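You operate a simulated robot arm through the tools that you are given. There is no shell and no other tool.

Carry out the task below with a simulated robot arm. There is one attempt and no reset: what you move stays moved.

## Task
Brake the turntable, swap its silver stack for the plain one, free the brake, set WINDER BAND to teal.
Fine: the banded silver stack on the turntable goes on the narrow dark mat; the third stack and the PULL screw stay.

Only the result counts: the job must be done as asked and must still hold three seconds after the hand-in. Knocking over, shifting, dropping, spilling or breaking anything else fails it.

## Robot
A 7-joint arm with a two-finger parallel gripper, fixed in place. Base frame: the origin is at the foot of the arm, x ahead of it, y to its left, z up. Lengths are in mm, angles in degrees, forces in N, time in s.
Its first joint turns from -166.0 to 166.0 degrees. Payload 3.43 kg.
The tool frame sits at the grasp point between the pads (the TCP): z along the fingers, y along the line on which they close. The tips reach 34 mm beyond it. The gripper opens to 128 mm. The fingers are 24 mm wide and 12 mm thick; the gripper's body (48 by 130 mm) begins 96 mm behind the TCP.
Orientation is that of the tool frame in the base frame, as a unit quaternion [x, y, z, w]. With the fingers straight down and closing along the base's y, the tool's x points along the base's -x, its y along +y and its z along -z.

## Interface
- The arm moves only by the tool step_arm. Its arguments are lists of equal length, an entry for each row: "xyz": the shift along the tool's x, y, z in units of 150 mm (1.0 is 150 mm), a list of three; "dr": the turn, a rotation vector about the tool's x, y, z in units of 120 degrees (1.0 is 120 degrees), a list of three; "hand": the opening, from 0 (shut) to 1 (fully open). In form: {"xyz": [[dx, dy, dz], ...], "dr": [[wx, wy, wz], ...], "hand": [hand, ...]}. A call has 1 to 20 rows; each row is the pose to reach, as a shift and turn from the pose commanded when the call began, along the tool's axes at that moment. A call with a number of a shift or a turn outside -1 to 1 is refused whole. A row lasts 0.2 s, in which the tool goes at most 50 mm and 8.6 degrees; a call with a longer step from one row to the next is refused whole, and so is a gripper value outside its range. A pose out of reach is approached as far as the arm can. The call stops where the force on the tool passes 40 N (or 10 N more than at its start, if that is more) or the arm is blocked; 0.2 s more then pass. The fingers move at their own pace (about 153 mm/s each) and stop on an object; they squeeze with about 23 N. The grip force told is the motor's: it shows also when the fingers shut on nothing. Time passes only in rows, and 0.2 s behind the last, so rows that repeat a pose let the fingers close. It gives the time, the measured TCP pose, the force on the tool (base axes), the opening and the grip force at its end, in the units of the frame above (readings bear some noise), with the torque about the TCP (base axes, N m) and any sound that the robot's microphone picked up.
- Cameras (640 x 400 px; columns grow to the right, rows downward): "scene" is fixed at [394.5, 495.1, 1559.8]; the picture's right is [-0.98, -0.18, 0.00], its down [-0.17, 0.97, -0.17] and it looks along [0.03, -0.16, -0.99] (base axes); focal length 241 px, centre (320, 200). "wrist" rides on the gripper at [76, -11, -160] in the tool frame; the picture's right is [0.15, 0.99, 0.00], its down [-0.88, 0.13, -0.46] and it looks along [-0.45, 0.07, 0.89] (tool axes); focal length 234 px, centre (320, 200). There is no depth. A picture from a camera that has moved, and an enlarged one, comes with that camera's place and axes in the base frame and with its lens. The place of the scene camera against the robot may be out by one fixed shift of up to 12 mm in any direction.
- get_image(camera): a new picture of that camera. No time passes.
- zoom(camera, box): a new picture of the part [left, top, right, bottom] of that camera's present view, enlarged. No time passes.
- finish_job(): hands the job in; it is judged then, once.

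Nothing tells you positions but the pictures and the camera data. Unless the task says otherwise, let go and move clear before handing in.

The tools are called after ">>>" as a command line: name --argument value ..., lists and objects as JSON in quotes. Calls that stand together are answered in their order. step_arm: Moves the arm, as the interface text tells. Its arguments: {"type":"object","properties":{"xyz":{"type":"array","items":{"type":"array","items":{"type":"number"}}},"dr":{"type":"array","items":{"type":"array","items":{"type":"number"}}},"hand":{"type":"array","items":{"type":"number"}}},"required":["xyz","dr","hand"]} The other tools are called the same way: get_image (camera) takes a picture; zoom (camera, box) takes an enlarged picture of a part of a camera's view; finish_job () hands the job in.

At the start:

```text
time: 0.0
tool_pos: [413.4, 196.6, 1115.9]
tool_rot: [0.0, 1.0, 0.0, 0.0]
force: [0.3, 0.0, 0.8]
wrist_torque: [-0.02, 0.04, 0.04]
opening: 128.0
grasp_force: 0.1
```

scene: 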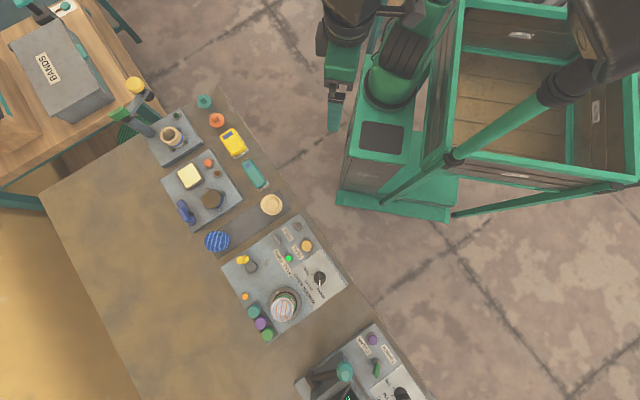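
wrist: 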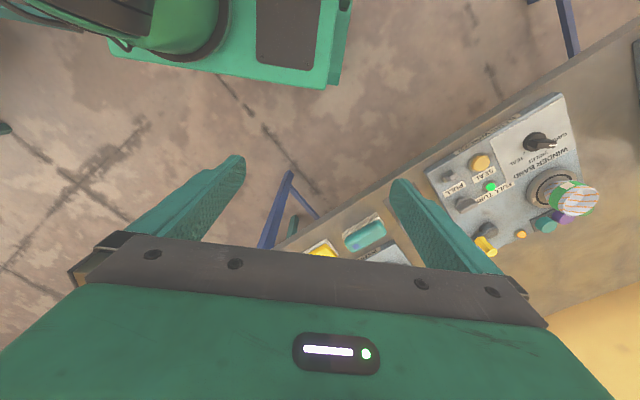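

I see a bench with several panels; the turntable with a striped stack is on the grey panel near the middle of the scene view. I'll zoom in to read the details first.

>>> zoom --camera "scene" --box '[210, 200, 360, 350]'

>>> zoom --camera "scene" --box '[140, 80, 290, 260]'

>>> zoom --camera "scene" --box '[290, 310, 440, 400]'

>>> zoom --camera "wrist" --box '[400, 80, 640, 260]'

```text
2.67 times, centred on (285, 275) of scene
camera zoom: at [394.5, 495.1, 1559.8], right [-0.98, -0.18, 0.0], down [-0.17, 0.97, -0.17], along [0.03, -0.16, -0.99], focal length 643 px, centre (413, 0)
```

zoom: 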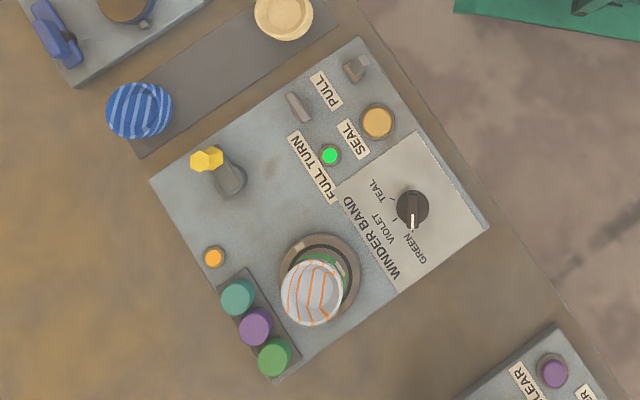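

```text
2.22 times, centred on (215, 170) of scene
camera zoom: at [394.5, 495.1, 1559.8], right [-0.98, -0.18, 0.0], down [-0.17, 0.97, -0.17], along [0.03, -0.16, -0.99], focal length 536 px, centre (553, 267)
```

zoom: 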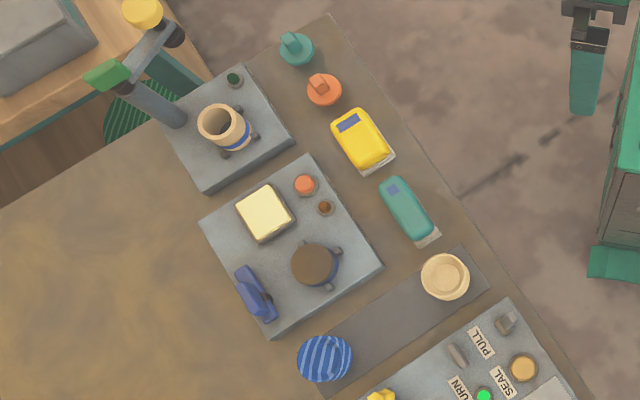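

```text
4.27 times, centred on (365, 355) of scene
camera zoom: at [394.5, 495.1, 1559.8], right [-0.98, -0.18, 0.0], down [-0.17, 0.97, -0.17], along [0.03, -0.16, -0.99], focal length 1029 px, centre (128, -461)
```

zoom: 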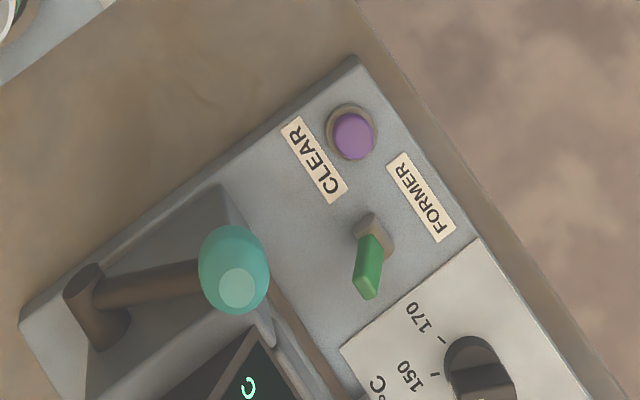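

```text
2.22 times, centred on (520, 170) of wrist
camera zoom: at [337.9, 185.9, 1276.2], right [-0.15, 0.99, 0.0], down [0.88, 0.13, 0.46], along [0.45, 0.07, -0.89], focal length 520 px, centre (-124, 267)
```

zoom: 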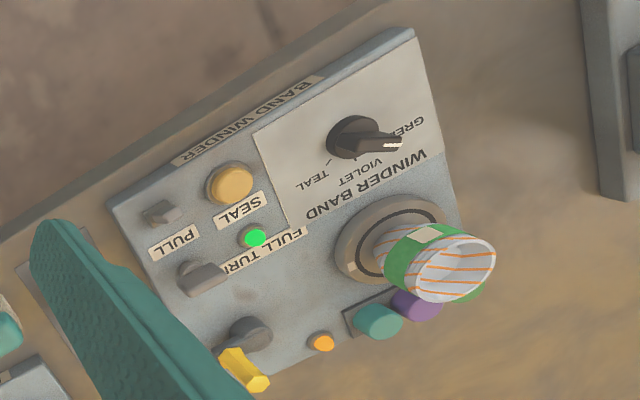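

The band winder panel sits around (480–560, 560–650) at height ~835, rotated about 45° to the base. I'll yaw the tool 45° and move above it for a closer look with the wrist camera.

>>> step_arm --xyz '[[0, 0.16, 0], [0, 0.33, 0], [0, 0.5, 0], [0, 0.67, 0], [0, 0.83, 0], [0, 1, 0]]' --dr '[[0, 0, -0.0625], [0, 0, -0.125], [0, 0, -0.1875], [0, 0, -0.25], [0, 0, -0.3125], [0, 0, -0.375]]' --hand '[1, 1, 1, 1, 1, 1]'

```text
time: 1.4
tool_pos: [399.1, 346.4, 1120.0]
tool_rot: [-0.383, 0.924, -0.001, 0.005]
force: [-0.3, -0.2, 0.9]
wrist_torque: [0.04, 0.0, -0.02]
opening: 128.0
grasp_force: 0.0
```

>>> step_arm --xyz '[[-0.2, 0.14, 0], [-0.4, 0.28, 0], [-0.6, 0.42, 0], [-0.7, 0.5, 0], [-0.7, 0.5, 0]]' --dr '[[0, 0, 0], [0, 0, 0], [0, 0, 0], [0, 0, 0], [0, 0, 0]]' --hand '[1, 1, 1, 1, 1]'

>>> get_image --camera "wrist"

>>> get_image --camera "scene"

```text
time: 2.6
tool_pos: [422.6, 472.9, 1120.1]
tool_rot: [-0.383, 0.924, -0.001, 0.005]
force: [-0.9, -0.6, 0.2]
wrist_torque: [0.0, 0.02, 0.03]
opening: 128.2
grasp_force: 0.1
```

```text
taken
camera wrist: at [374.5, 411.6, 1280.0], right [-0.8, 0.6, -0.01], down [0.53, 0.71, 0.46], along [0.28, 0.37, -0.89], focal length 234 px, centre (320, 200)
```

wrist: 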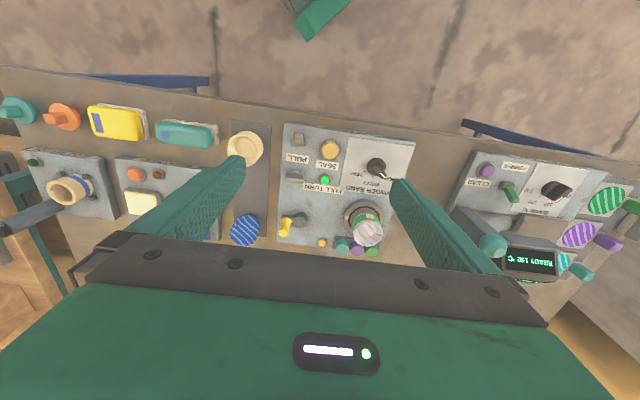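

```text
taken
```

scene: 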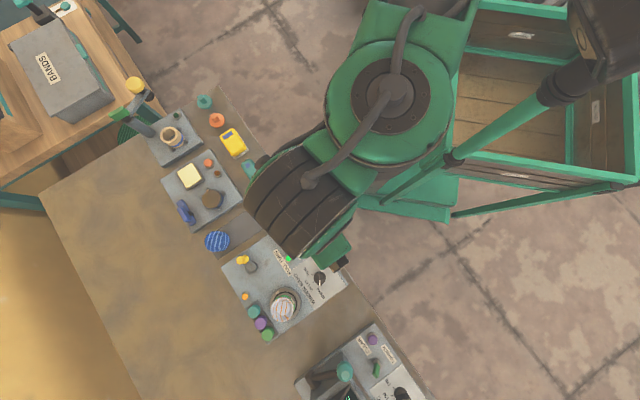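

>>> zoom --camera "wrist" --box '[220, 110, 420, 265]'

>>> zoom --camera "wrist" --box '[0, 80, 270, 260]'

>>> zoom --camera "wrist" --box '[270, 120, 420, 260]'

```text
2.58 times, centred on (320, 188) of wrist
camera zoom: at [374.5, 411.6, 1280.0], right [-0.8, 0.6, -0.01], down [0.53, 0.71, 0.46], along [0.28, 0.37, -0.89], focal length 604 px, centre (320, 232)
```

zoom: 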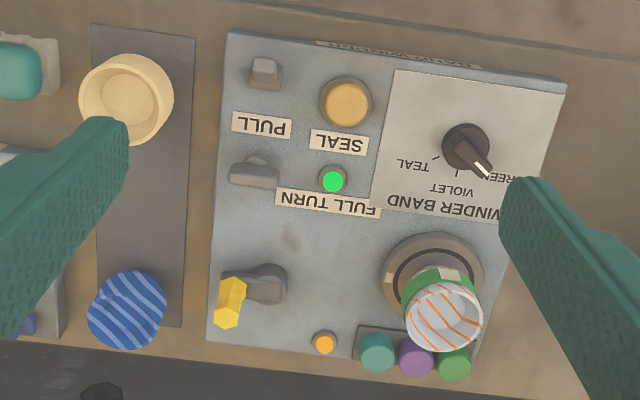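

```text
2.22 times, centred on (135, 170) of wrist
camera zoom: at [374.5, 411.6, 1280.0], right [-0.8, 0.6, -0.01], down [0.53, 0.71, 0.46], along [0.28, 0.37, -0.89], focal length 520 px, centre (731, 267)
```

zoom: 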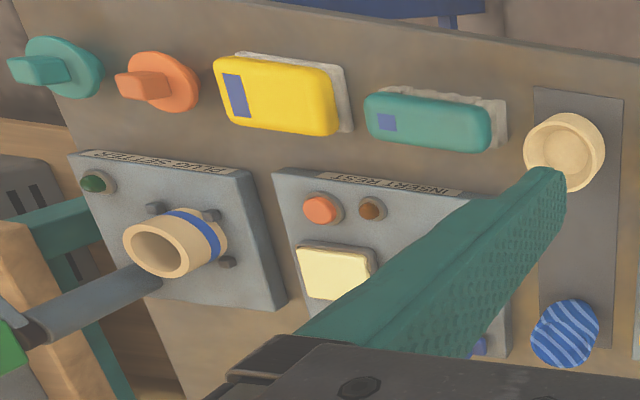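

```text
2.86 times, centred on (345, 190) of wrist
camera zoom: at [374.5, 411.6, 1280.0], right [-0.8, 0.6, -0.01], down [0.53, 0.71, 0.46], along [0.28, 0.37, -0.89], focal length 669 px, centre (249, 229)
```

zoom: 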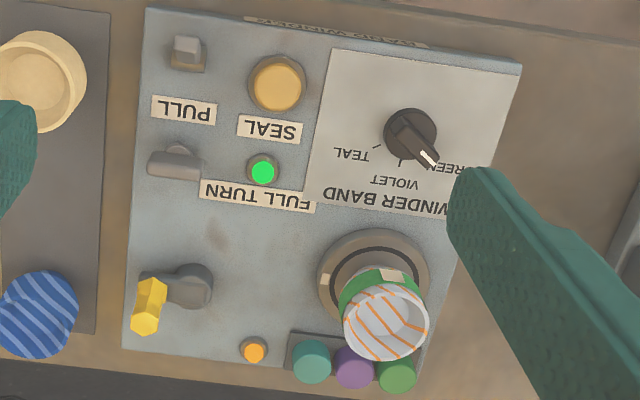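

>>> step_arm --xyz '[[-0.1, 0, 0.3], [-0.2, 0, 0.6], [-0.3, 0, 0.8], [-0.4, 0, 1.0], [-0.4, 0, 1.0]]' --dr '[[0, 0, 0], [0, 0, 0], [0, 0, 0], [0, 0, 0], [0, 0, 0]]' --hand '[1, 1, 1, 1, 1]'

>>> get_image --camera "wrist"

```text
time: 3.8
tool_pos: [466.0, 516.6, 969.9]
tool_rot: [-0.382, 0.924, -0.002, 0.005]
force: [-1.3, -0.6, -0.3]
wrist_torque: [0.0, -0.04, -0.01]
opening: 128.2
grasp_force: 0.0
```

```text
taken
camera wrist: at [417.1, 455.2, 1130.2], right [-0.8, 0.6, -0.01], down [0.53, 0.71, 0.46], along [0.28, 0.37, -0.89], focal length 234 px, centre (320, 200)
```

wrist: 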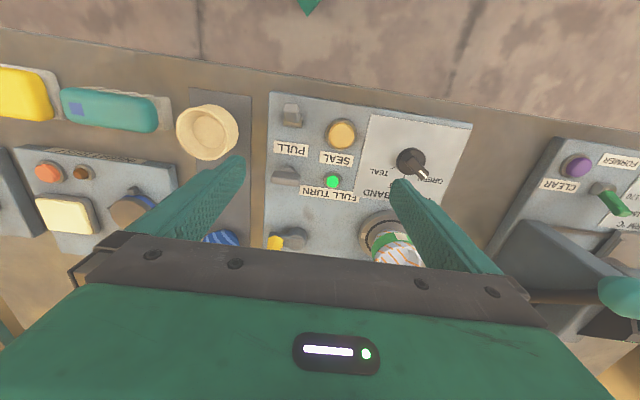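

>>> step_arm --xyz '[[-0.25, 0, 0], [-0.5, 0, 0], [-0.7, 0, 0], [-0.8, 0, 0], [-0.8, 0, 0]]' --dr '[[0, 0, 0], [0, 0, 0], [0, 0, 0], [0, 0, 0], [0, 0, 0]]' --hand '[1, 1, 1, 1, 1]'

>>> get_image --camera "wrist"

>>> zoom --camera "wrist" --box '[230, 30, 440, 200]'

```text
time: 5.0
tool_pos: [551.8, 602.4, 973.8]
tool_rot: [-0.382, 0.924, -0.003, 0.006]
force: [0.0, -0.8, 1.3]
wrist_torque: [0.0, 0.01, 0.0]
opening: 128.3
grasp_force: 0.0
```

```text
taken
camera wrist: at [502.0, 540.6, 1133.1], right [-0.8, 0.6, -0.01], down [0.53, 0.71, 0.46], along [0.28, 0.37, -0.89], focal length 234 px, centre (320, 200)
```

wrist: 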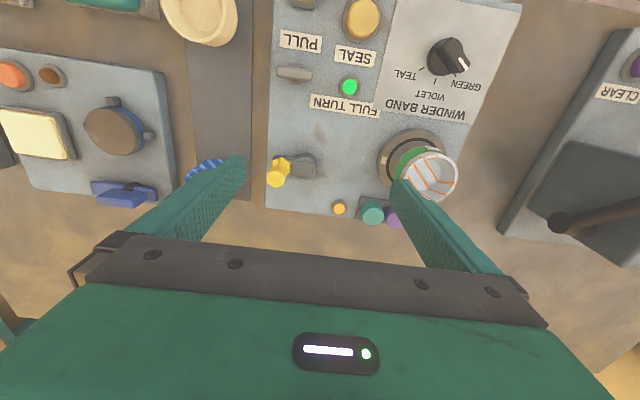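

```text
2.35 times, centred on (335, 115) of wrist
camera zoom: at [502.0, 540.6, 1133.1], right [-0.8, 0.6, -0.01], down [0.53, 0.71, 0.46], along [0.28, 0.37, -0.89], focal length 551 px, centre (285, 400)
```

zoom: 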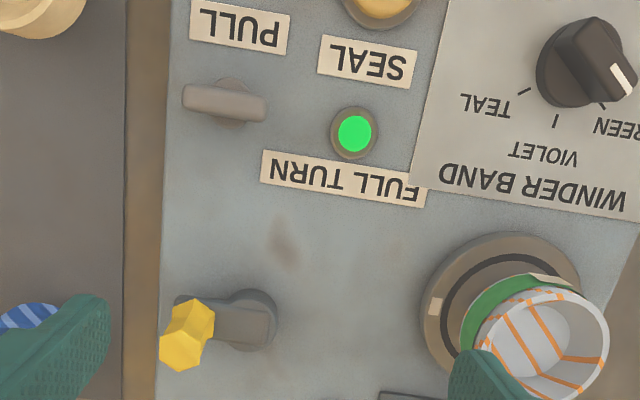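

>>> step_arm --xyz '[[0.2, 0, 0.05], [0.4, 0, 0.1], [0.5, 0.05, 0.15], [0.5, 0.1, 0.2], [0.5, 0.1, 0.2]]' --dr '[[0, 0, 0], [0, 0, 0], [0, 0, 0], [0, 0, 0], [0, 0, 0]]' --hand '[1, 1, 1, 1, 1]'

>>> zoom --camera "wrist" --box '[210, 60, 350, 180]'

>>> zoom --camera "wrist" --box '[220, 140, 460, 250]'

```text
time: 6.2
tool_pos: [486.6, 559.5, 942.7]
tool_rot: [-0.382, 0.924, -0.003, 0.006]
force: [-0.5, -0.5, -0.4]
wrist_torque: [0.0, 0.01, 0.0]
opening: 127.8
grasp_force: 0.1
```

```text
3.33 times, centred on (280, 120) of wrist
camera zoom: at [438.5, 497.9, 1102.0], right [-0.8, 0.6, -0.01], down [0.53, 0.71, 0.46], along [0.28, 0.37, -0.89], focal length 781 px, centre (453, 467)
```

zoom: 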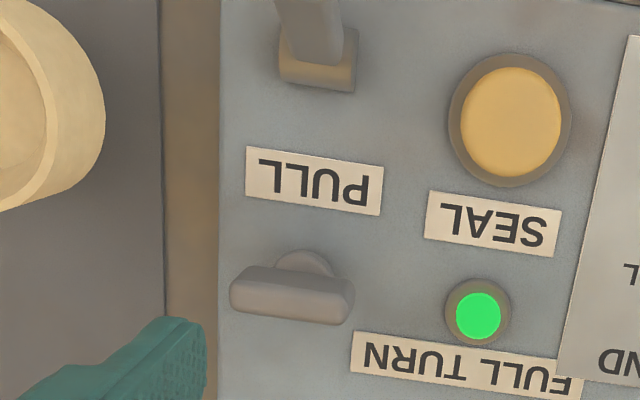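

```text
2.67 times, centred on (340, 195) of wrist
camera zoom: at [438.5, 497.9, 1102.0], right [-0.8, 0.6, -0.01], down [0.53, 0.71, 0.46], along [0.28, 0.37, -0.89], focal length 624 px, centre (267, 213)
```

zoom: 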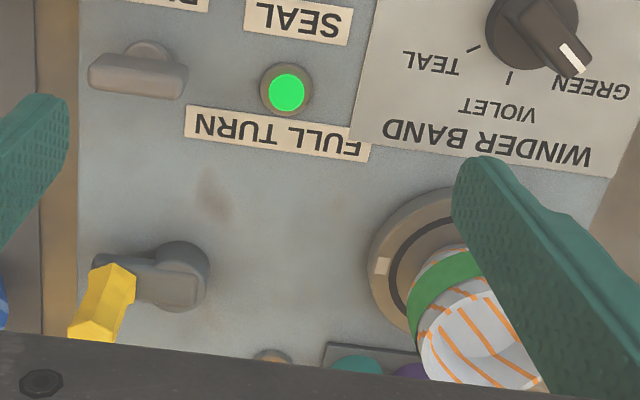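

>>> step_arm --xyz '[[0.25, 0, 0], [0.5, -0.1, 0], [0.75, -0.1, 0], [0.75, -0.1, 0]]' --dr '[[0, 0, 0], [0, 0, 0], [0, 0, 0], [0, 0, 0]]' --hand '[1, 1, 1, 1]'

>>> get_image --camera "wrist"

>>> zoom --camera "wrist" --box '[210, 120, 350, 240]'

>>> zoom --camera "scene" --box '[225, 230, 305, 330]'

```text
time: 7.2
tool_pos: [416.4, 469.1, 939.7]
tool_rot: [-0.383, 0.924, -0.002, 0.005]
force: [0.8, 0.3, 1.1]
wrist_torque: [0.01, 0.0, 0.01]
opening: 128.0
grasp_force: 0.0
```

```text
taken
camera wrist: at [369.8, 407.3, 1099.4], right [-0.8, 0.6, -0.01], down [0.53, 0.71, 0.46], along [0.28, 0.37, -0.89], focal length 234 px, centre (320, 200)
```

wrist: 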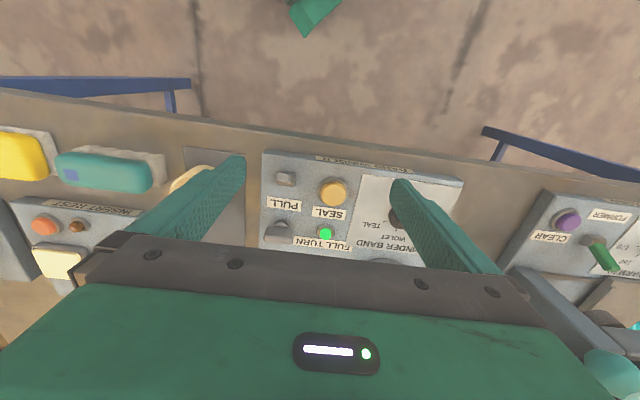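

```text
3.33 times, centred on (280, 180) of wrist
camera zoom: at [369.8, 407.3, 1099.4], right [-0.8, 0.6, -0.01], down [0.53, 0.71, 0.46], along [0.28, 0.37, -0.89], focal length 781 px, centre (453, 267)
```

zoom: 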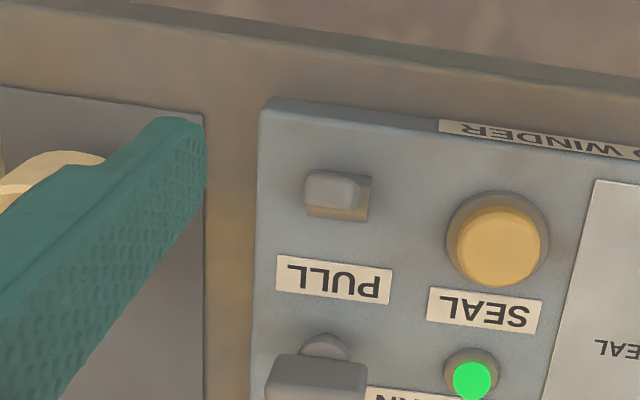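

```text
4.00 times, centred on (265, 280) of scene
camera zoom: at [394.5, 495.1, 1559.8], right [-0.98, -0.18, 0.0], down [-0.17, 0.97, -0.17], along [0.03, -0.16, -0.99], focal length 964 px, centre (540, -120)
```

zoom: 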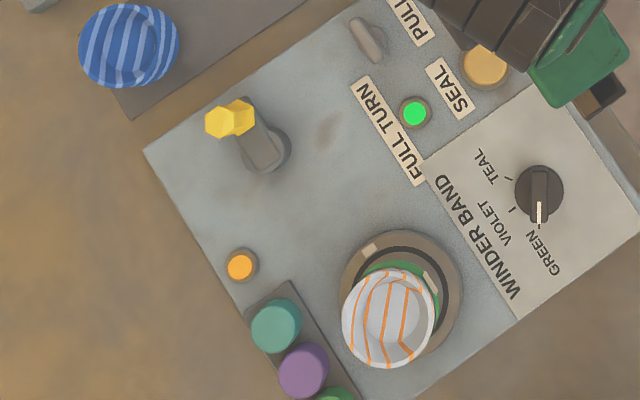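

I take the grey toggle at about (472,474) to be the brake, leaning toward the robot; the wing screw behind it is the PULL screw and the yellow one is the winding crank. I'll close the fingers and move to the robot side of the toggle, staying above it, then check.

>>> step_arm --xyz '[[0, -0.1, 0], [0, -0.25, 0], [0, -0.25, 0.1], [0, -0.25, 0.22], [0, -0.25, 0.22]]' --dr '[[0, 0, 0], [0, 0, 0], [0, 0, 0], [0, 0, 0], [0, 0, 0]]' --hand '[0, 0, 0, 0, 0]'

>>> get_image --camera "wrist"

>>> zoom --camera "wrist" --box '[250, 120, 410, 240]'

>>> zoom --camera "scene" --box '[240, 180, 340, 280]'

```text
time: 8.4
tool_pos: [445.7, 442.8, 908.2]
tool_rot: [-0.382, 0.924, -0.002, 0.005]
force: [-0.3, 0.3, 0.1]
wrist_torque: [-0.02, 0.0, 0.01]
opening: 0.0
grasp_force: 22.9
```

```text
taken
camera wrist: at [397.7, 380.7, 1068.0], right [-0.8, 0.6, -0.01], down [0.53, 0.71, 0.46], along [0.28, 0.37, -0.89], focal length 234 px, centre (320, 200)
```

wrist: 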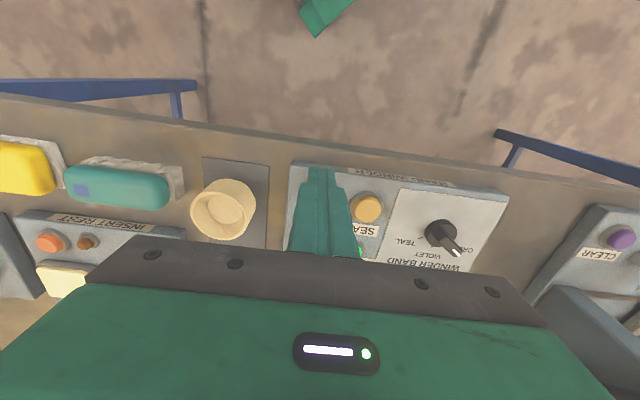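

```text
3.33 times, centred on (330, 180) of wrist
camera zoom: at [397.7, 380.7, 1068.0], right [-0.8, 0.6, -0.01], down [0.53, 0.71, 0.46], along [0.28, 0.37, -0.89], focal length 781 px, centre (287, 267)
```

zoom: 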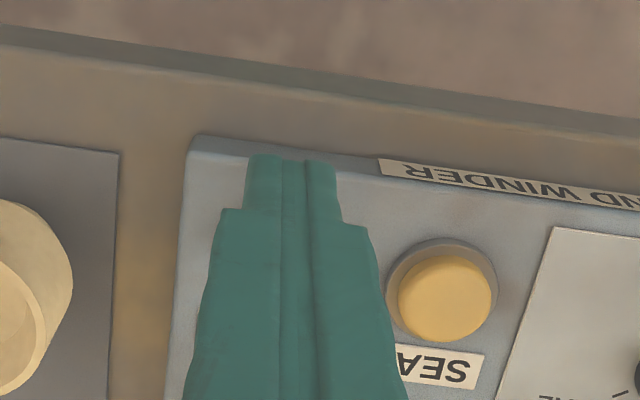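

```text
4.00 times, centred on (290, 230) of scene
camera zoom: at [394.5, 495.1, 1559.8], right [-0.98, -0.18, 0.0], down [-0.17, 0.97, -0.17], along [0.03, -0.16, -0.99], focal length 964 px, centre (440, 80)
```

zoom: 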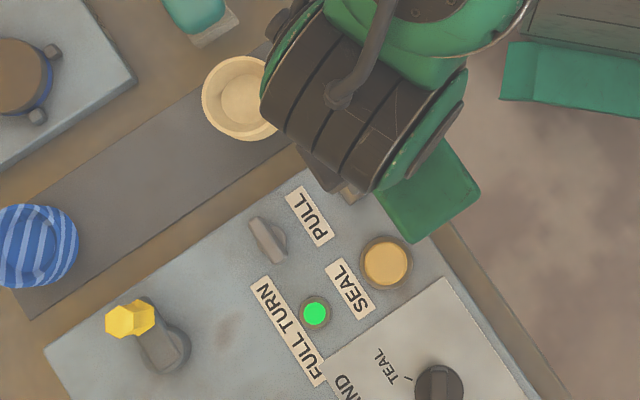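

>>> step_arm --xyz '[[0, 0, 0.1], [0, 0, 0.21], [0, 0, 0.21], [-0.05, 0, 0.21], [-0.1, 0, 0.21]]' --dr '[[0, 0, 0], [0, 0, 0], [0, 0, 0], [0, 0, 0], [0, 0, 0]]' --hand '[0, 0, 0, 0, 0]'

>>> zoom --camera "scene" --box '[240, 180, 340, 280]'

```text
time: 9.6
tool_pos: [456.4, 452.8, 876.4]
tool_rot: [-0.383, 0.924, -0.002, 0.005]
force: [-0.8, 1.0, -0.1]
wrist_torque: [0.02, 0.03, 0.02]
opening: 0.0
grasp_force: 22.8
```

```text
4.00 times, centred on (290, 230) of scene
camera zoom: at [394.5, 495.1, 1559.8], right [-0.98, -0.18, 0.0], down [-0.17, 0.97, -0.17], along [0.03, -0.16, -0.99], focal length 964 px, centre (440, 80)
```

zoom: 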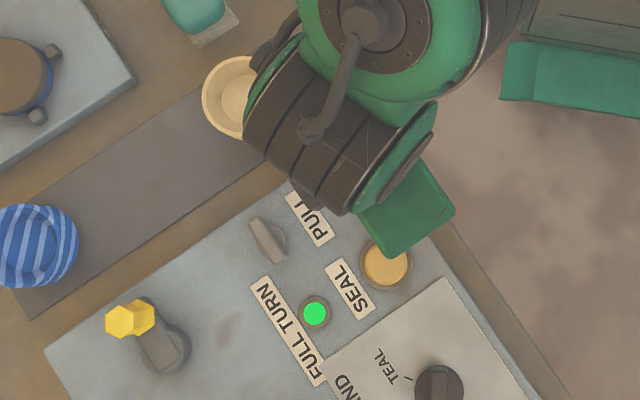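

>>> step_arm --xyz '[[-0.033, 0, 0], [-0.067, 0, 0], [-0.1, 0, 0], [-0.133, 0, 0], [-0.16, 0, 0]]' --dr '[[0, 0, 0], [0, 0, 0], [0, 0, 0], [0, 0, 0], [0, 0, 0]]' --hand '[0, 0, 0, 0, 0]'

>>> zoom --camera "scene" --box '[240, 180, 340, 280]'

```text
time: 10.7
tool_pos: [457.2, 464.6, 884.3]
tool_rot: [-0.385, 0.923, -0.008, 0.007]
force: [1.2, -0.2, -0.6]
wrist_torque: [0.02, 0.17, -0.01]
opening: 0.0
grasp_force: 22.9
heard: click
stopped in row 5: the force on the tool passed its limit at 45 N (the readings are from after the stop); the commanded pose is now the measured one
```

```text
4.00 times, centred on (290, 230) of scene
camera zoom: at [394.5, 495.1, 1559.8], right [-0.98, -0.18, 0.0], down [-0.17, 0.97, -0.17], along [0.03, -0.16, -0.99], focal length 964 px, centre (440, 80)
```

zoom: 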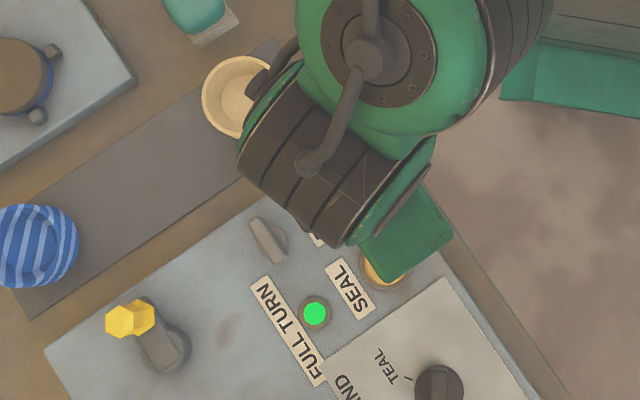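

A click was heard as the toggle moved. I'll retreat up and back to look at it.

>>> step_arm --xyz '[[0.05, 0, -0.2], [0.1, 0, -0.4], [-0.1, 0.1, -0.45], [-0.2, 0.25, -0.45], [-0.2, 0.25, -0.45]]' --dr '[[0, 0, 0], [0, 0, 0], [0, 0, 0], [0, 0, 0], [0, 0, 0]]' --hand '[0, 0, 0, 0.6, 1]'

>>> get_image --camera "wrist"

>>> zoom --camera "wrist" --box '[210, 80, 410, 240]'

>>> zoom --camera "scene" --box '[240, 180, 340, 280]'

```text
time: 11.9
tool_pos: [451.6, 511.6, 950.5]
tool_rot: [-0.384, 0.923, -0.008, 0.007]
force: [-0.2, 0.0, 0.1]
wrist_torque: [0.03, -0.01, -0.01]
opening: 128.2
grasp_force: 0.2
```

```text
taken
camera wrist: at [402.0, 452.5, 1110.5], right [-0.8, 0.59, -0.02], down [0.52, 0.72, 0.46], along [0.29, 0.36, -0.89], focal length 234 px, centre (320, 200)
```

wrist: 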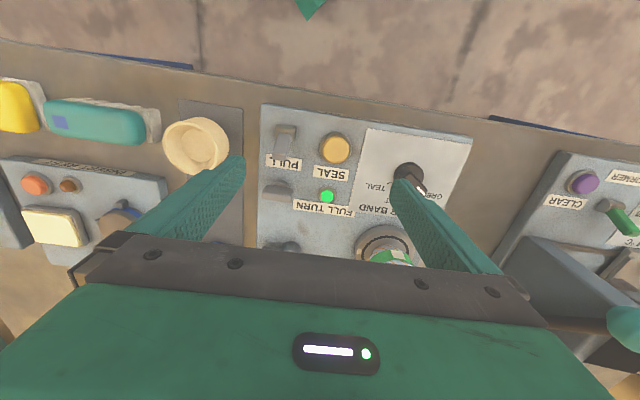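

```text
2.50 times, centred on (310, 160) of wrist
camera zoom: at [402.0, 452.5, 1110.5], right [-0.8, 0.59, -0.02], down [0.52, 0.72, 0.46], along [0.29, 0.36, -0.89], focal length 585 px, centre (345, 300)
```

zoom: 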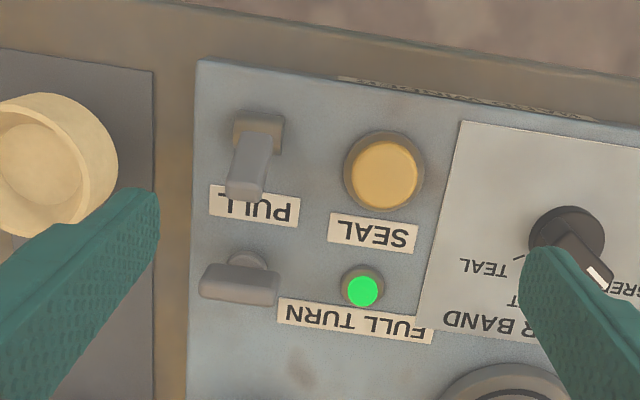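

```text
4.00 times, centred on (290, 230) of scene
camera zoom: at [394.5, 495.1, 1559.8], right [-0.98, -0.18, 0.0], down [-0.17, 0.97, -0.17], along [0.03, -0.16, -0.99], focal length 964 px, centre (440, 80)
```

zoom: 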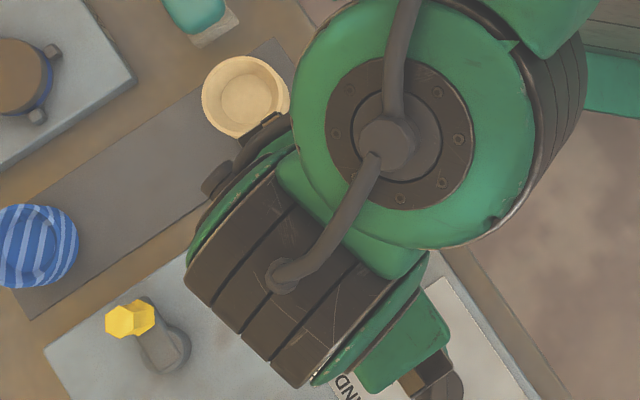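

>>> step_arm --xyz '[[-0.2, -0.1, -0.1], [-0.4, -0.2, -0.13], [-0.6, -0.3, -0.13], [-0.8, -0.4, -0.13], [-0.94, -0.47, -0.13], [-0.94, -0.47, -0.13]]' --dr '[[-0.005, 0.0016, 0], [-0.0096, 0.0032, 0], [-0.0096, 0.0032, 0], [-0.0096, 0.0032, 0], [-0.0096, 0.0032, 0], [-0.0096, 0.0032, 0]]' --hand '[1, 1, 1, 1, 1, 1]'

>>> get_image --camera "wrist"

>>> zoom --camera "wrist" --box '[220, 30, 480, 200]'

>>> zoom --camera "scene" --box '[225, 230, 305, 330]'

```text
time: 13.3
tool_pos: [598.3, 563.7, 971.6]
tool_rot: [-0.384, 0.923, -0.001, 0.0]
force: [-0.5, 0.0, -0.3]
wrist_torque: [0.03, 0.02, 0.04]
opening: 128.2
grasp_force: 0.1
```

```text
taken
camera wrist: at [552.9, 500.7, 1132.7], right [-0.81, 0.59, 0.0], down [0.53, 0.72, 0.46], along [0.27, 0.37, -0.89], focal length 234 px, centre (320, 200)
```

wrist: 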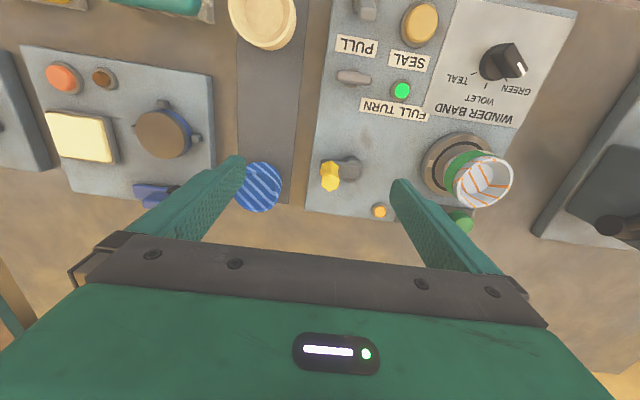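

```text
2.35 times, centred on (350, 115) of wrist
camera zoom: at [552.9, 500.7, 1132.7], right [-0.81, 0.59, 0.0], down [0.53, 0.72, 0.46], along [0.27, 0.37, -0.89], focal length 551 px, centre (249, 400)
```

zoom: 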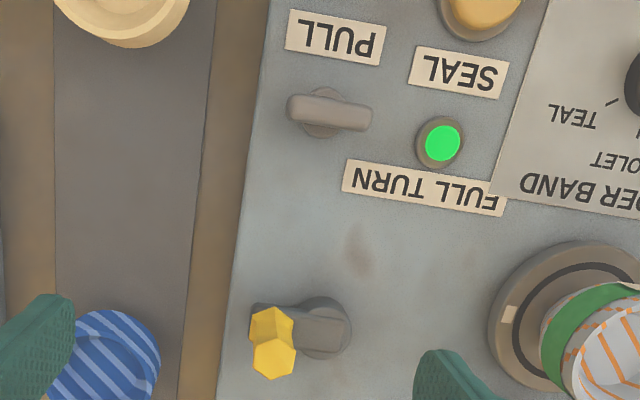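

```text
4.00 times, centred on (265, 280) of scene
camera zoom: at [394.5, 495.1, 1559.8], right [-0.98, -0.18, 0.0], down [-0.17, 0.97, -0.17], along [0.03, -0.16, -0.99], focal length 964 px, centre (540, -120)
```

zoom: 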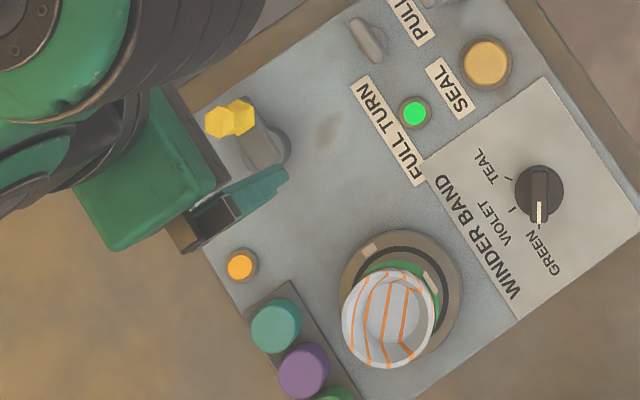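

>>> step_arm --xyz '[[0.0, 0.25, -0.1], [0.02, 0.5, -0.1], [0.03, 0.75, -0.1], [0.03, 0.95, -0.1], [0.03, 0.95, -0.1]]' --dr '[[0, 0, 0], [0, 0, 0], [0, 0, 0], [0, 0, 0], [0, 0, 0]]' --hand '[1, 1, 1, 1, 1]'

>>> get_image --camera "wrist"

>>> zoom --camera "wrist" --box '[230, 60, 430, 210]'

>>> zoom --camera "scene" --box '[190, 180, 310, 280]'

```text
time: 14.5
tool_pos: [494.0, 658.8, 987.1]
tool_rot: [-0.385, 0.923, -0.001, 0.0]
force: [0.0, -0.3, -0.2]
wrist_torque: [0.02, -0.02, 0.0]
opening: 128.1
grasp_force: 0.1
```

```text
taken
camera wrist: at [448.6, 597.1, 1147.1], right [-0.81, 0.59, 0.0], down [0.53, 0.72, 0.46], along [0.27, 0.37, -0.89], focal length 234 px, centre (320, 200)
```

wrist: 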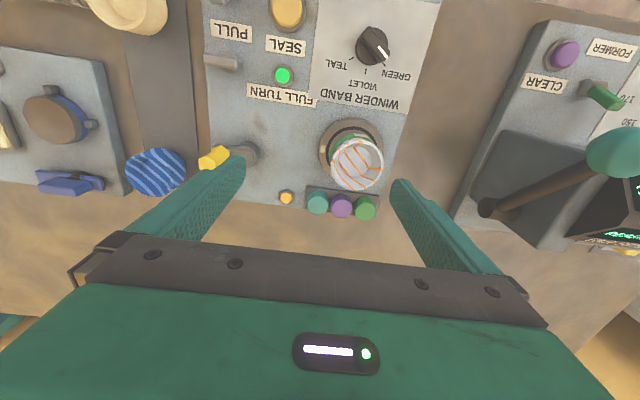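

```text
2.67 times, centred on (330, 135) of wrist
camera zoom: at [448.6, 597.1, 1147.1], right [-0.81, 0.59, 0.0], down [0.53, 0.72, 0.46], along [0.27, 0.37, -0.89], focal length 624 px, centre (293, 373)
```

zoom: 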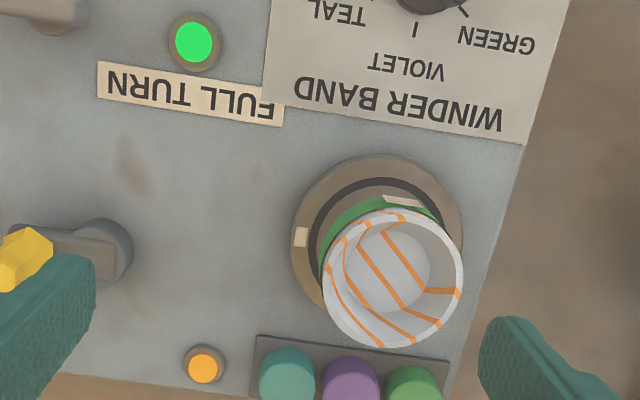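

```text
4.00 times, centred on (250, 230) of scene
camera zoom: at [394.5, 495.1, 1559.8], right [-0.98, -0.18, 0.0], down [-0.17, 0.97, -0.17], along [0.03, -0.16, -0.99], focal length 964 px, centre (600, 80)
```

zoom: 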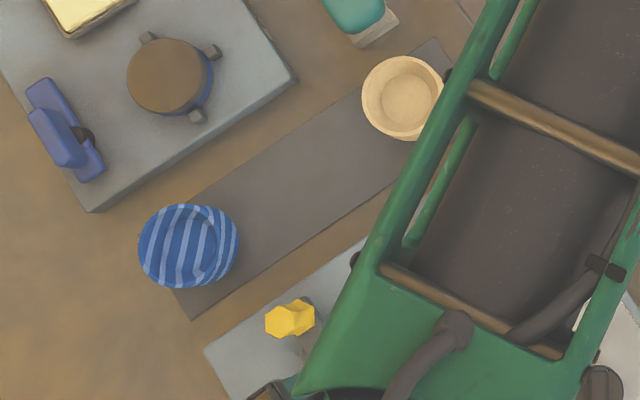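

>>> step_arm --xyz '[[-0.01, 0.15, 0], [-0.0127, 0.291, 0], [-0.0127, 0.291, 0.2], [-0.0127, 0.291, 0.2]]' --dr '[[0, 0, 0], [0, 0, 0], [0, 0, 0], [0, 0, 0]]' --hand '[0.75, 0.75, 0.75, 0.75]'

>>> get_image --camera "wrist"

>>> zoom --camera "wrist" --box '[220, 80, 420, 240]'

```text
time: 15.5
tool_pos: [466.3, 690.7, 957.1]
tool_rot: [-0.385, 0.923, 0.0, 0.0]
force: [0.5, -0.1, 0.1]
wrist_torque: [-0.03, -0.03, -0.01]
opening: 96.2
grasp_force: 0.0
```

```text
taken
camera wrist: at [419.4, 629.2, 1116.9], right [-0.8, 0.59, 0.0], down [0.53, 0.72, 0.46], along [0.27, 0.37, -0.89], focal length 234 px, centre (320, 200)
```

wrist: 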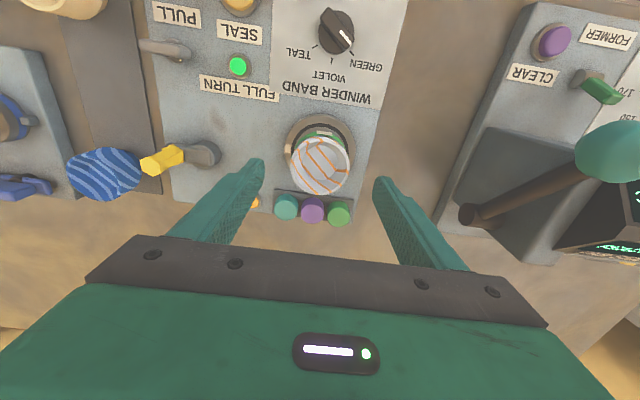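

```text
2.50 times, centred on (320, 160) of wrist
camera zoom: at [419.4, 629.2, 1116.9], right [-0.8, 0.59, 0.0], down [0.53, 0.72, 0.46], along [0.27, 0.37, -0.89], focal length 585 px, centre (320, 300)
```

zoom: 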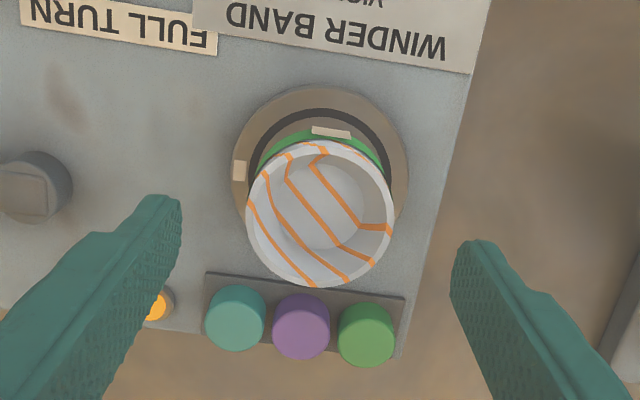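

>>> step_arm --xyz '[[0, 0.01, 0.2], [0.003, 0.01, 0.4], [0.003, 0.01, 0.513], [0.003, 0.01, 0.513]]' --dr '[[0, 0, 0], [0, 0, 0], [0, 0, 0], [0, 0, 0]]' --hand '[0.75, 0.75, 0.75, 0.75]'

>>> get_image --camera "wrist"

>>> zoom --camera "wrist" --box '[220, 80, 420, 240]'

```text
time: 16.5
tool_pos: [464.4, 692.3, 878.1]
tool_rot: [-0.384, 0.923, 0.0, 0.0]
force: [-0.3, 0.3, -0.3]
wrist_torque: [0.04, -0.05, -0.03]
opening: 96.2
grasp_force: 0.2
```

```text
taken
camera wrist: at [417.8, 631.6, 1039.5], right [-0.81, 0.59, 0.0], down [0.53, 0.72, 0.46], along [0.27, 0.37, -0.89], focal length 234 px, centre (320, 200)
```

wrist: 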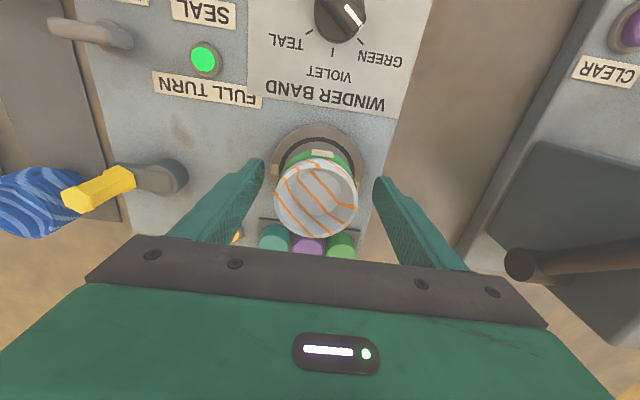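

```text
2.50 times, centred on (320, 160) of wrist
camera zoom: at [417.8, 631.6, 1039.5], right [-0.81, 0.59, 0.0], down [0.53, 0.72, 0.46], along [0.27, 0.37, -0.89], focal length 585 px, centre (320, 300)
```

zoom: 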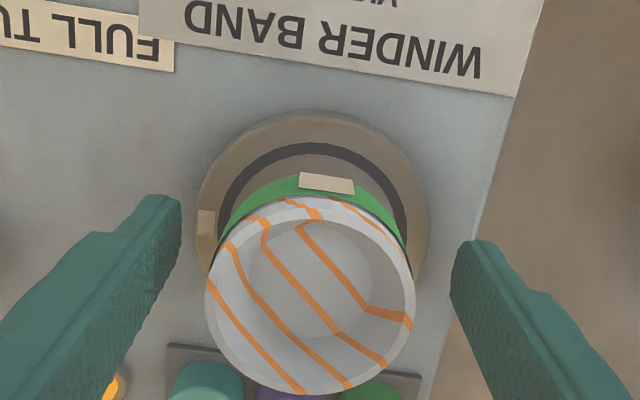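

>>> step_arm --xyz '[[0, 0, 0], [0, 0, 0], [0, 0, 0], [0, 0, 0]]' --dr '[[0, 0, 0], [0, 0, 0], [0, 0, 0], [0, 0, 0]]' --hand '[0.5, 0.3, 0.1, 0]'

>>> zoom --camera "wrist" --box '[220, 80, 420, 240]'

```text
time: 17.5
tool_pos: [463.8, 692.2, 879.4]
tool_rot: [-0.384, 0.923, 0.0, 0.0]
force: [1.3, 0.5, 0.2]
wrist_torque: [-0.02, -0.06, -0.03]
opening: 59.5
grasp_force: 23.0
```

```text
2.50 times, centred on (320, 160) of wrist
camera zoom: at [418.0, 631.6, 1039.7], right [-0.81, 0.59, 0.0], down [0.53, 0.72, 0.46], along [0.27, 0.37, -0.89], focal length 585 px, centre (320, 300)
```

zoom: 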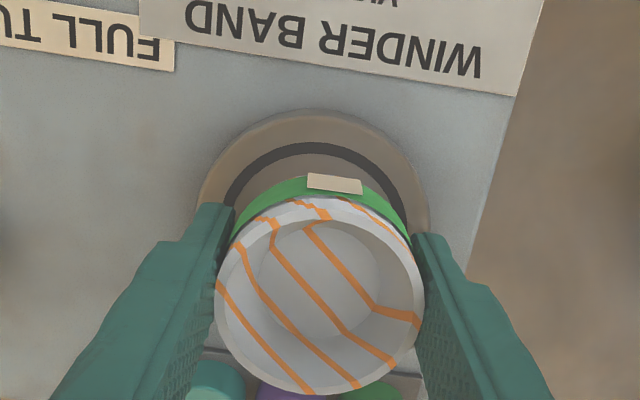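

>>> step_arm --xyz '[[0, 0, -0.03], [0, 0, -0.1], [0, 0, -0.2], [0, 0, -0.35], [0, 0, -0.35]]' --dr '[[0, 0, 0], [0, 0, 0], [0, 0, 0], [0, 0, 0], [0, 0, 0]]' --hand '[0, 0, 0, 0, 0]'

>>> get_image --camera "wrist"

>>> zoom --camera "scene" --box '[225, 230, 325, 350]'

```text
time: 18.7
tool_pos: [464.4, 694.3, 931.2]
tool_rot: [-0.384, 0.923, 0.0, 0.0]
force: [-0.5, -2.1, -1.6]
wrist_torque: [-0.01, 0.04, 0.0]
opening: 59.7
grasp_force: 23.2
```

```text
taken
camera wrist: at [418.6, 632.0, 1092.4], right [-0.81, 0.59, 0.0], down [0.53, 0.72, 0.46], along [0.27, 0.37, -0.89], focal length 234 px, centre (320, 200)
```

wrist: 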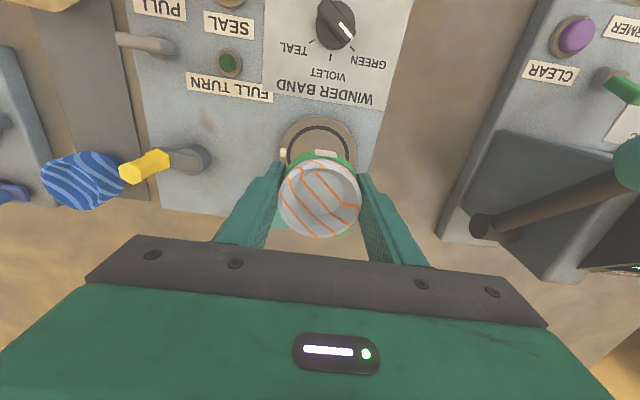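

```text
3.33 times, centred on (275, 290) of scene
camera zoom: at [394.5, 495.1, 1559.8], right [-0.98, -0.18, 0.0], down [-0.17, 0.97, -0.17], along [0.03, -0.16, -0.99], focal length 804 px, centre (470, -100)
```

zoom: 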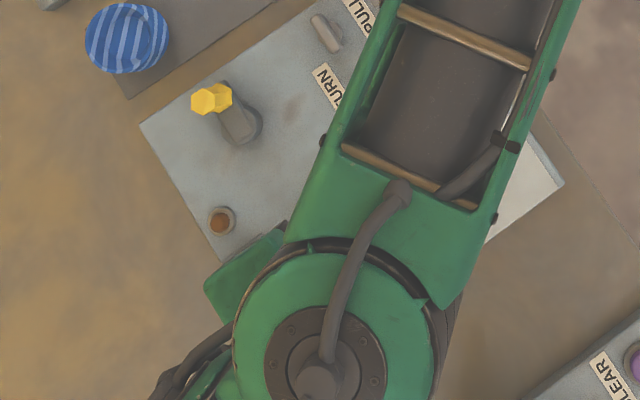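

Lifting the silver stack turned off the FULL TURN and orange lamps, and it is held securely. I'll raise it and carry it over to the middle of the dark mat, around (615, 485).

>>> step_arm --xyz '[[0, 0, -0.2], [0.0, 0, -0.36], [0.05, -0.2, -0.36], [0.1, -0.4, -0.36], [0.13, -0.65, -0.36], [0.136, -0.85, -0.36], [0.136, -0.85, -0.36]]' --dr '[[0, 0, 0], [0, 0, 0], [0, 0, 0], [0, 0, 0], [0, 0, 0], [0, 0, 0], [0, 0, 0]]' --hand '[0, 0, 0, 0, 0, 0, 0]'

>>> step_arm --xyz '[[0.05, -0.2, 0], [0.1, -0.45, 0], [0.136, -0.7, 0], [0.136, -0.85, 0], [0.136, -0.85, 0]]' --dr '[[0, 0, 0], [0, 0, 0], [0, 0, 0], [0, 0, 0], [0, 0, 0]]' --hand '[0, 0, 0, 0, 0]'

>>> get_image --camera "wrist"

>>> get_image --camera "scene"

```text
time: 20.3
tool_pos: [539.9, 590.3, 986.0]
tool_rot: [-0.384, 0.923, 0.0, 0.0]
force: [-0.1, 0.0, -1.9]
wrist_torque: [0.03, 0.02, 0.01]
opening: 59.4
grasp_force: 23.2
```

```text
time: 21.5
tool_pos: [614.6, 483.9, 986.6]
tool_rot: [-0.384, 0.923, -0.001, 0.0]
force: [0.1, 0.2, -1.3]
wrist_torque: [-0.03, -0.01, -0.04]
opening: 59.4
grasp_force: 23.0
```

```text
taken
camera wrist: at [568.7, 421.9, 1147.5], right [-0.81, 0.59, 0.0], down [0.53, 0.72, 0.46], along [0.27, 0.37, -0.89], focal length 234 px, centre (320, 200)
```

wrist: 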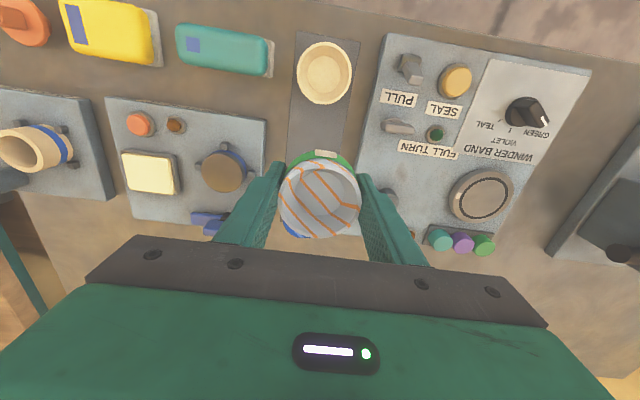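

```text
taken
```

scene: 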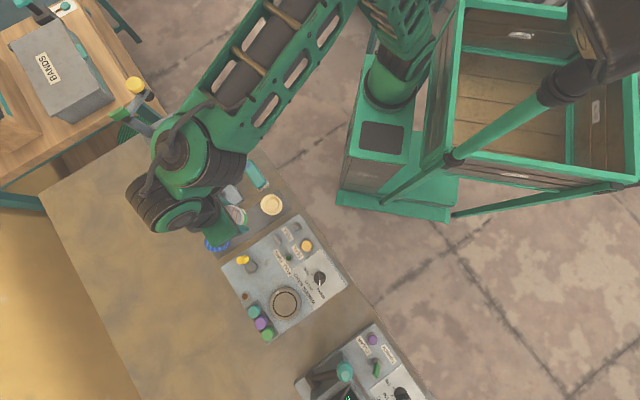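

>>> zoom --camera "wrist" --box '[250, 20, 400, 140]'

>>> zoom --camera "wrist" --box '[230, 120, 420, 250]'

>>> zoom --camera "scene" --box '[240, 240, 340, 340]'

```text
3.33 times, centred on (325, 80) of wrist
camera zoom: at [568.7, 421.9, 1147.5], right [-0.81, 0.59, 0.0], down [0.53, 0.72, 0.46], along [0.27, 0.37, -0.89], focal length 781 px, centre (303, 600)
```

zoom: 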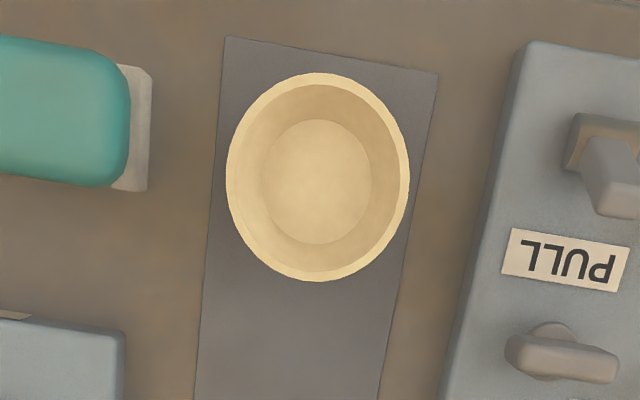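

```text
3.08 times, centred on (325, 185) of wrist
camera zoom: at [568.7, 421.9, 1147.5], right [-0.81, 0.59, 0.0], down [0.53, 0.72, 0.46], along [0.27, 0.37, -0.89], focal length 720 px, centre (305, 246)
```

zoom: 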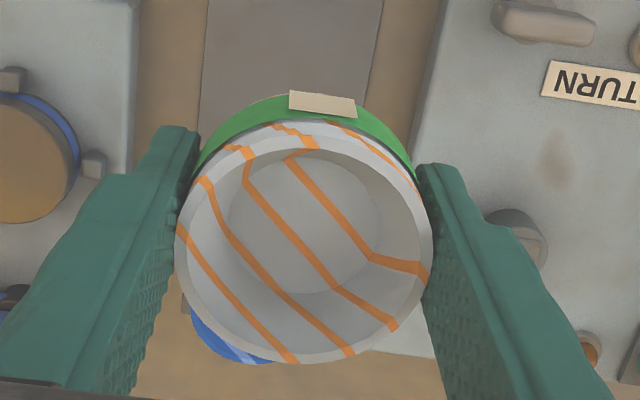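

```text
4.00 times, centred on (290, 290) of scene
camera zoom: at [394.5, 495.1, 1559.8], right [-0.98, -0.18, 0.0], down [-0.17, 0.97, -0.17], along [0.03, -0.16, -0.99], focal length 964 px, centre (440, -160)
```

zoom: 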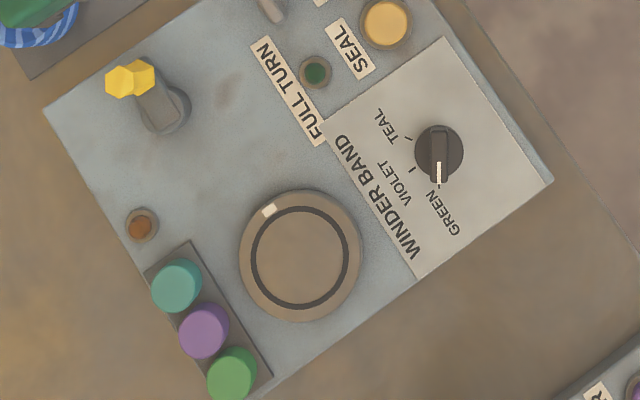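

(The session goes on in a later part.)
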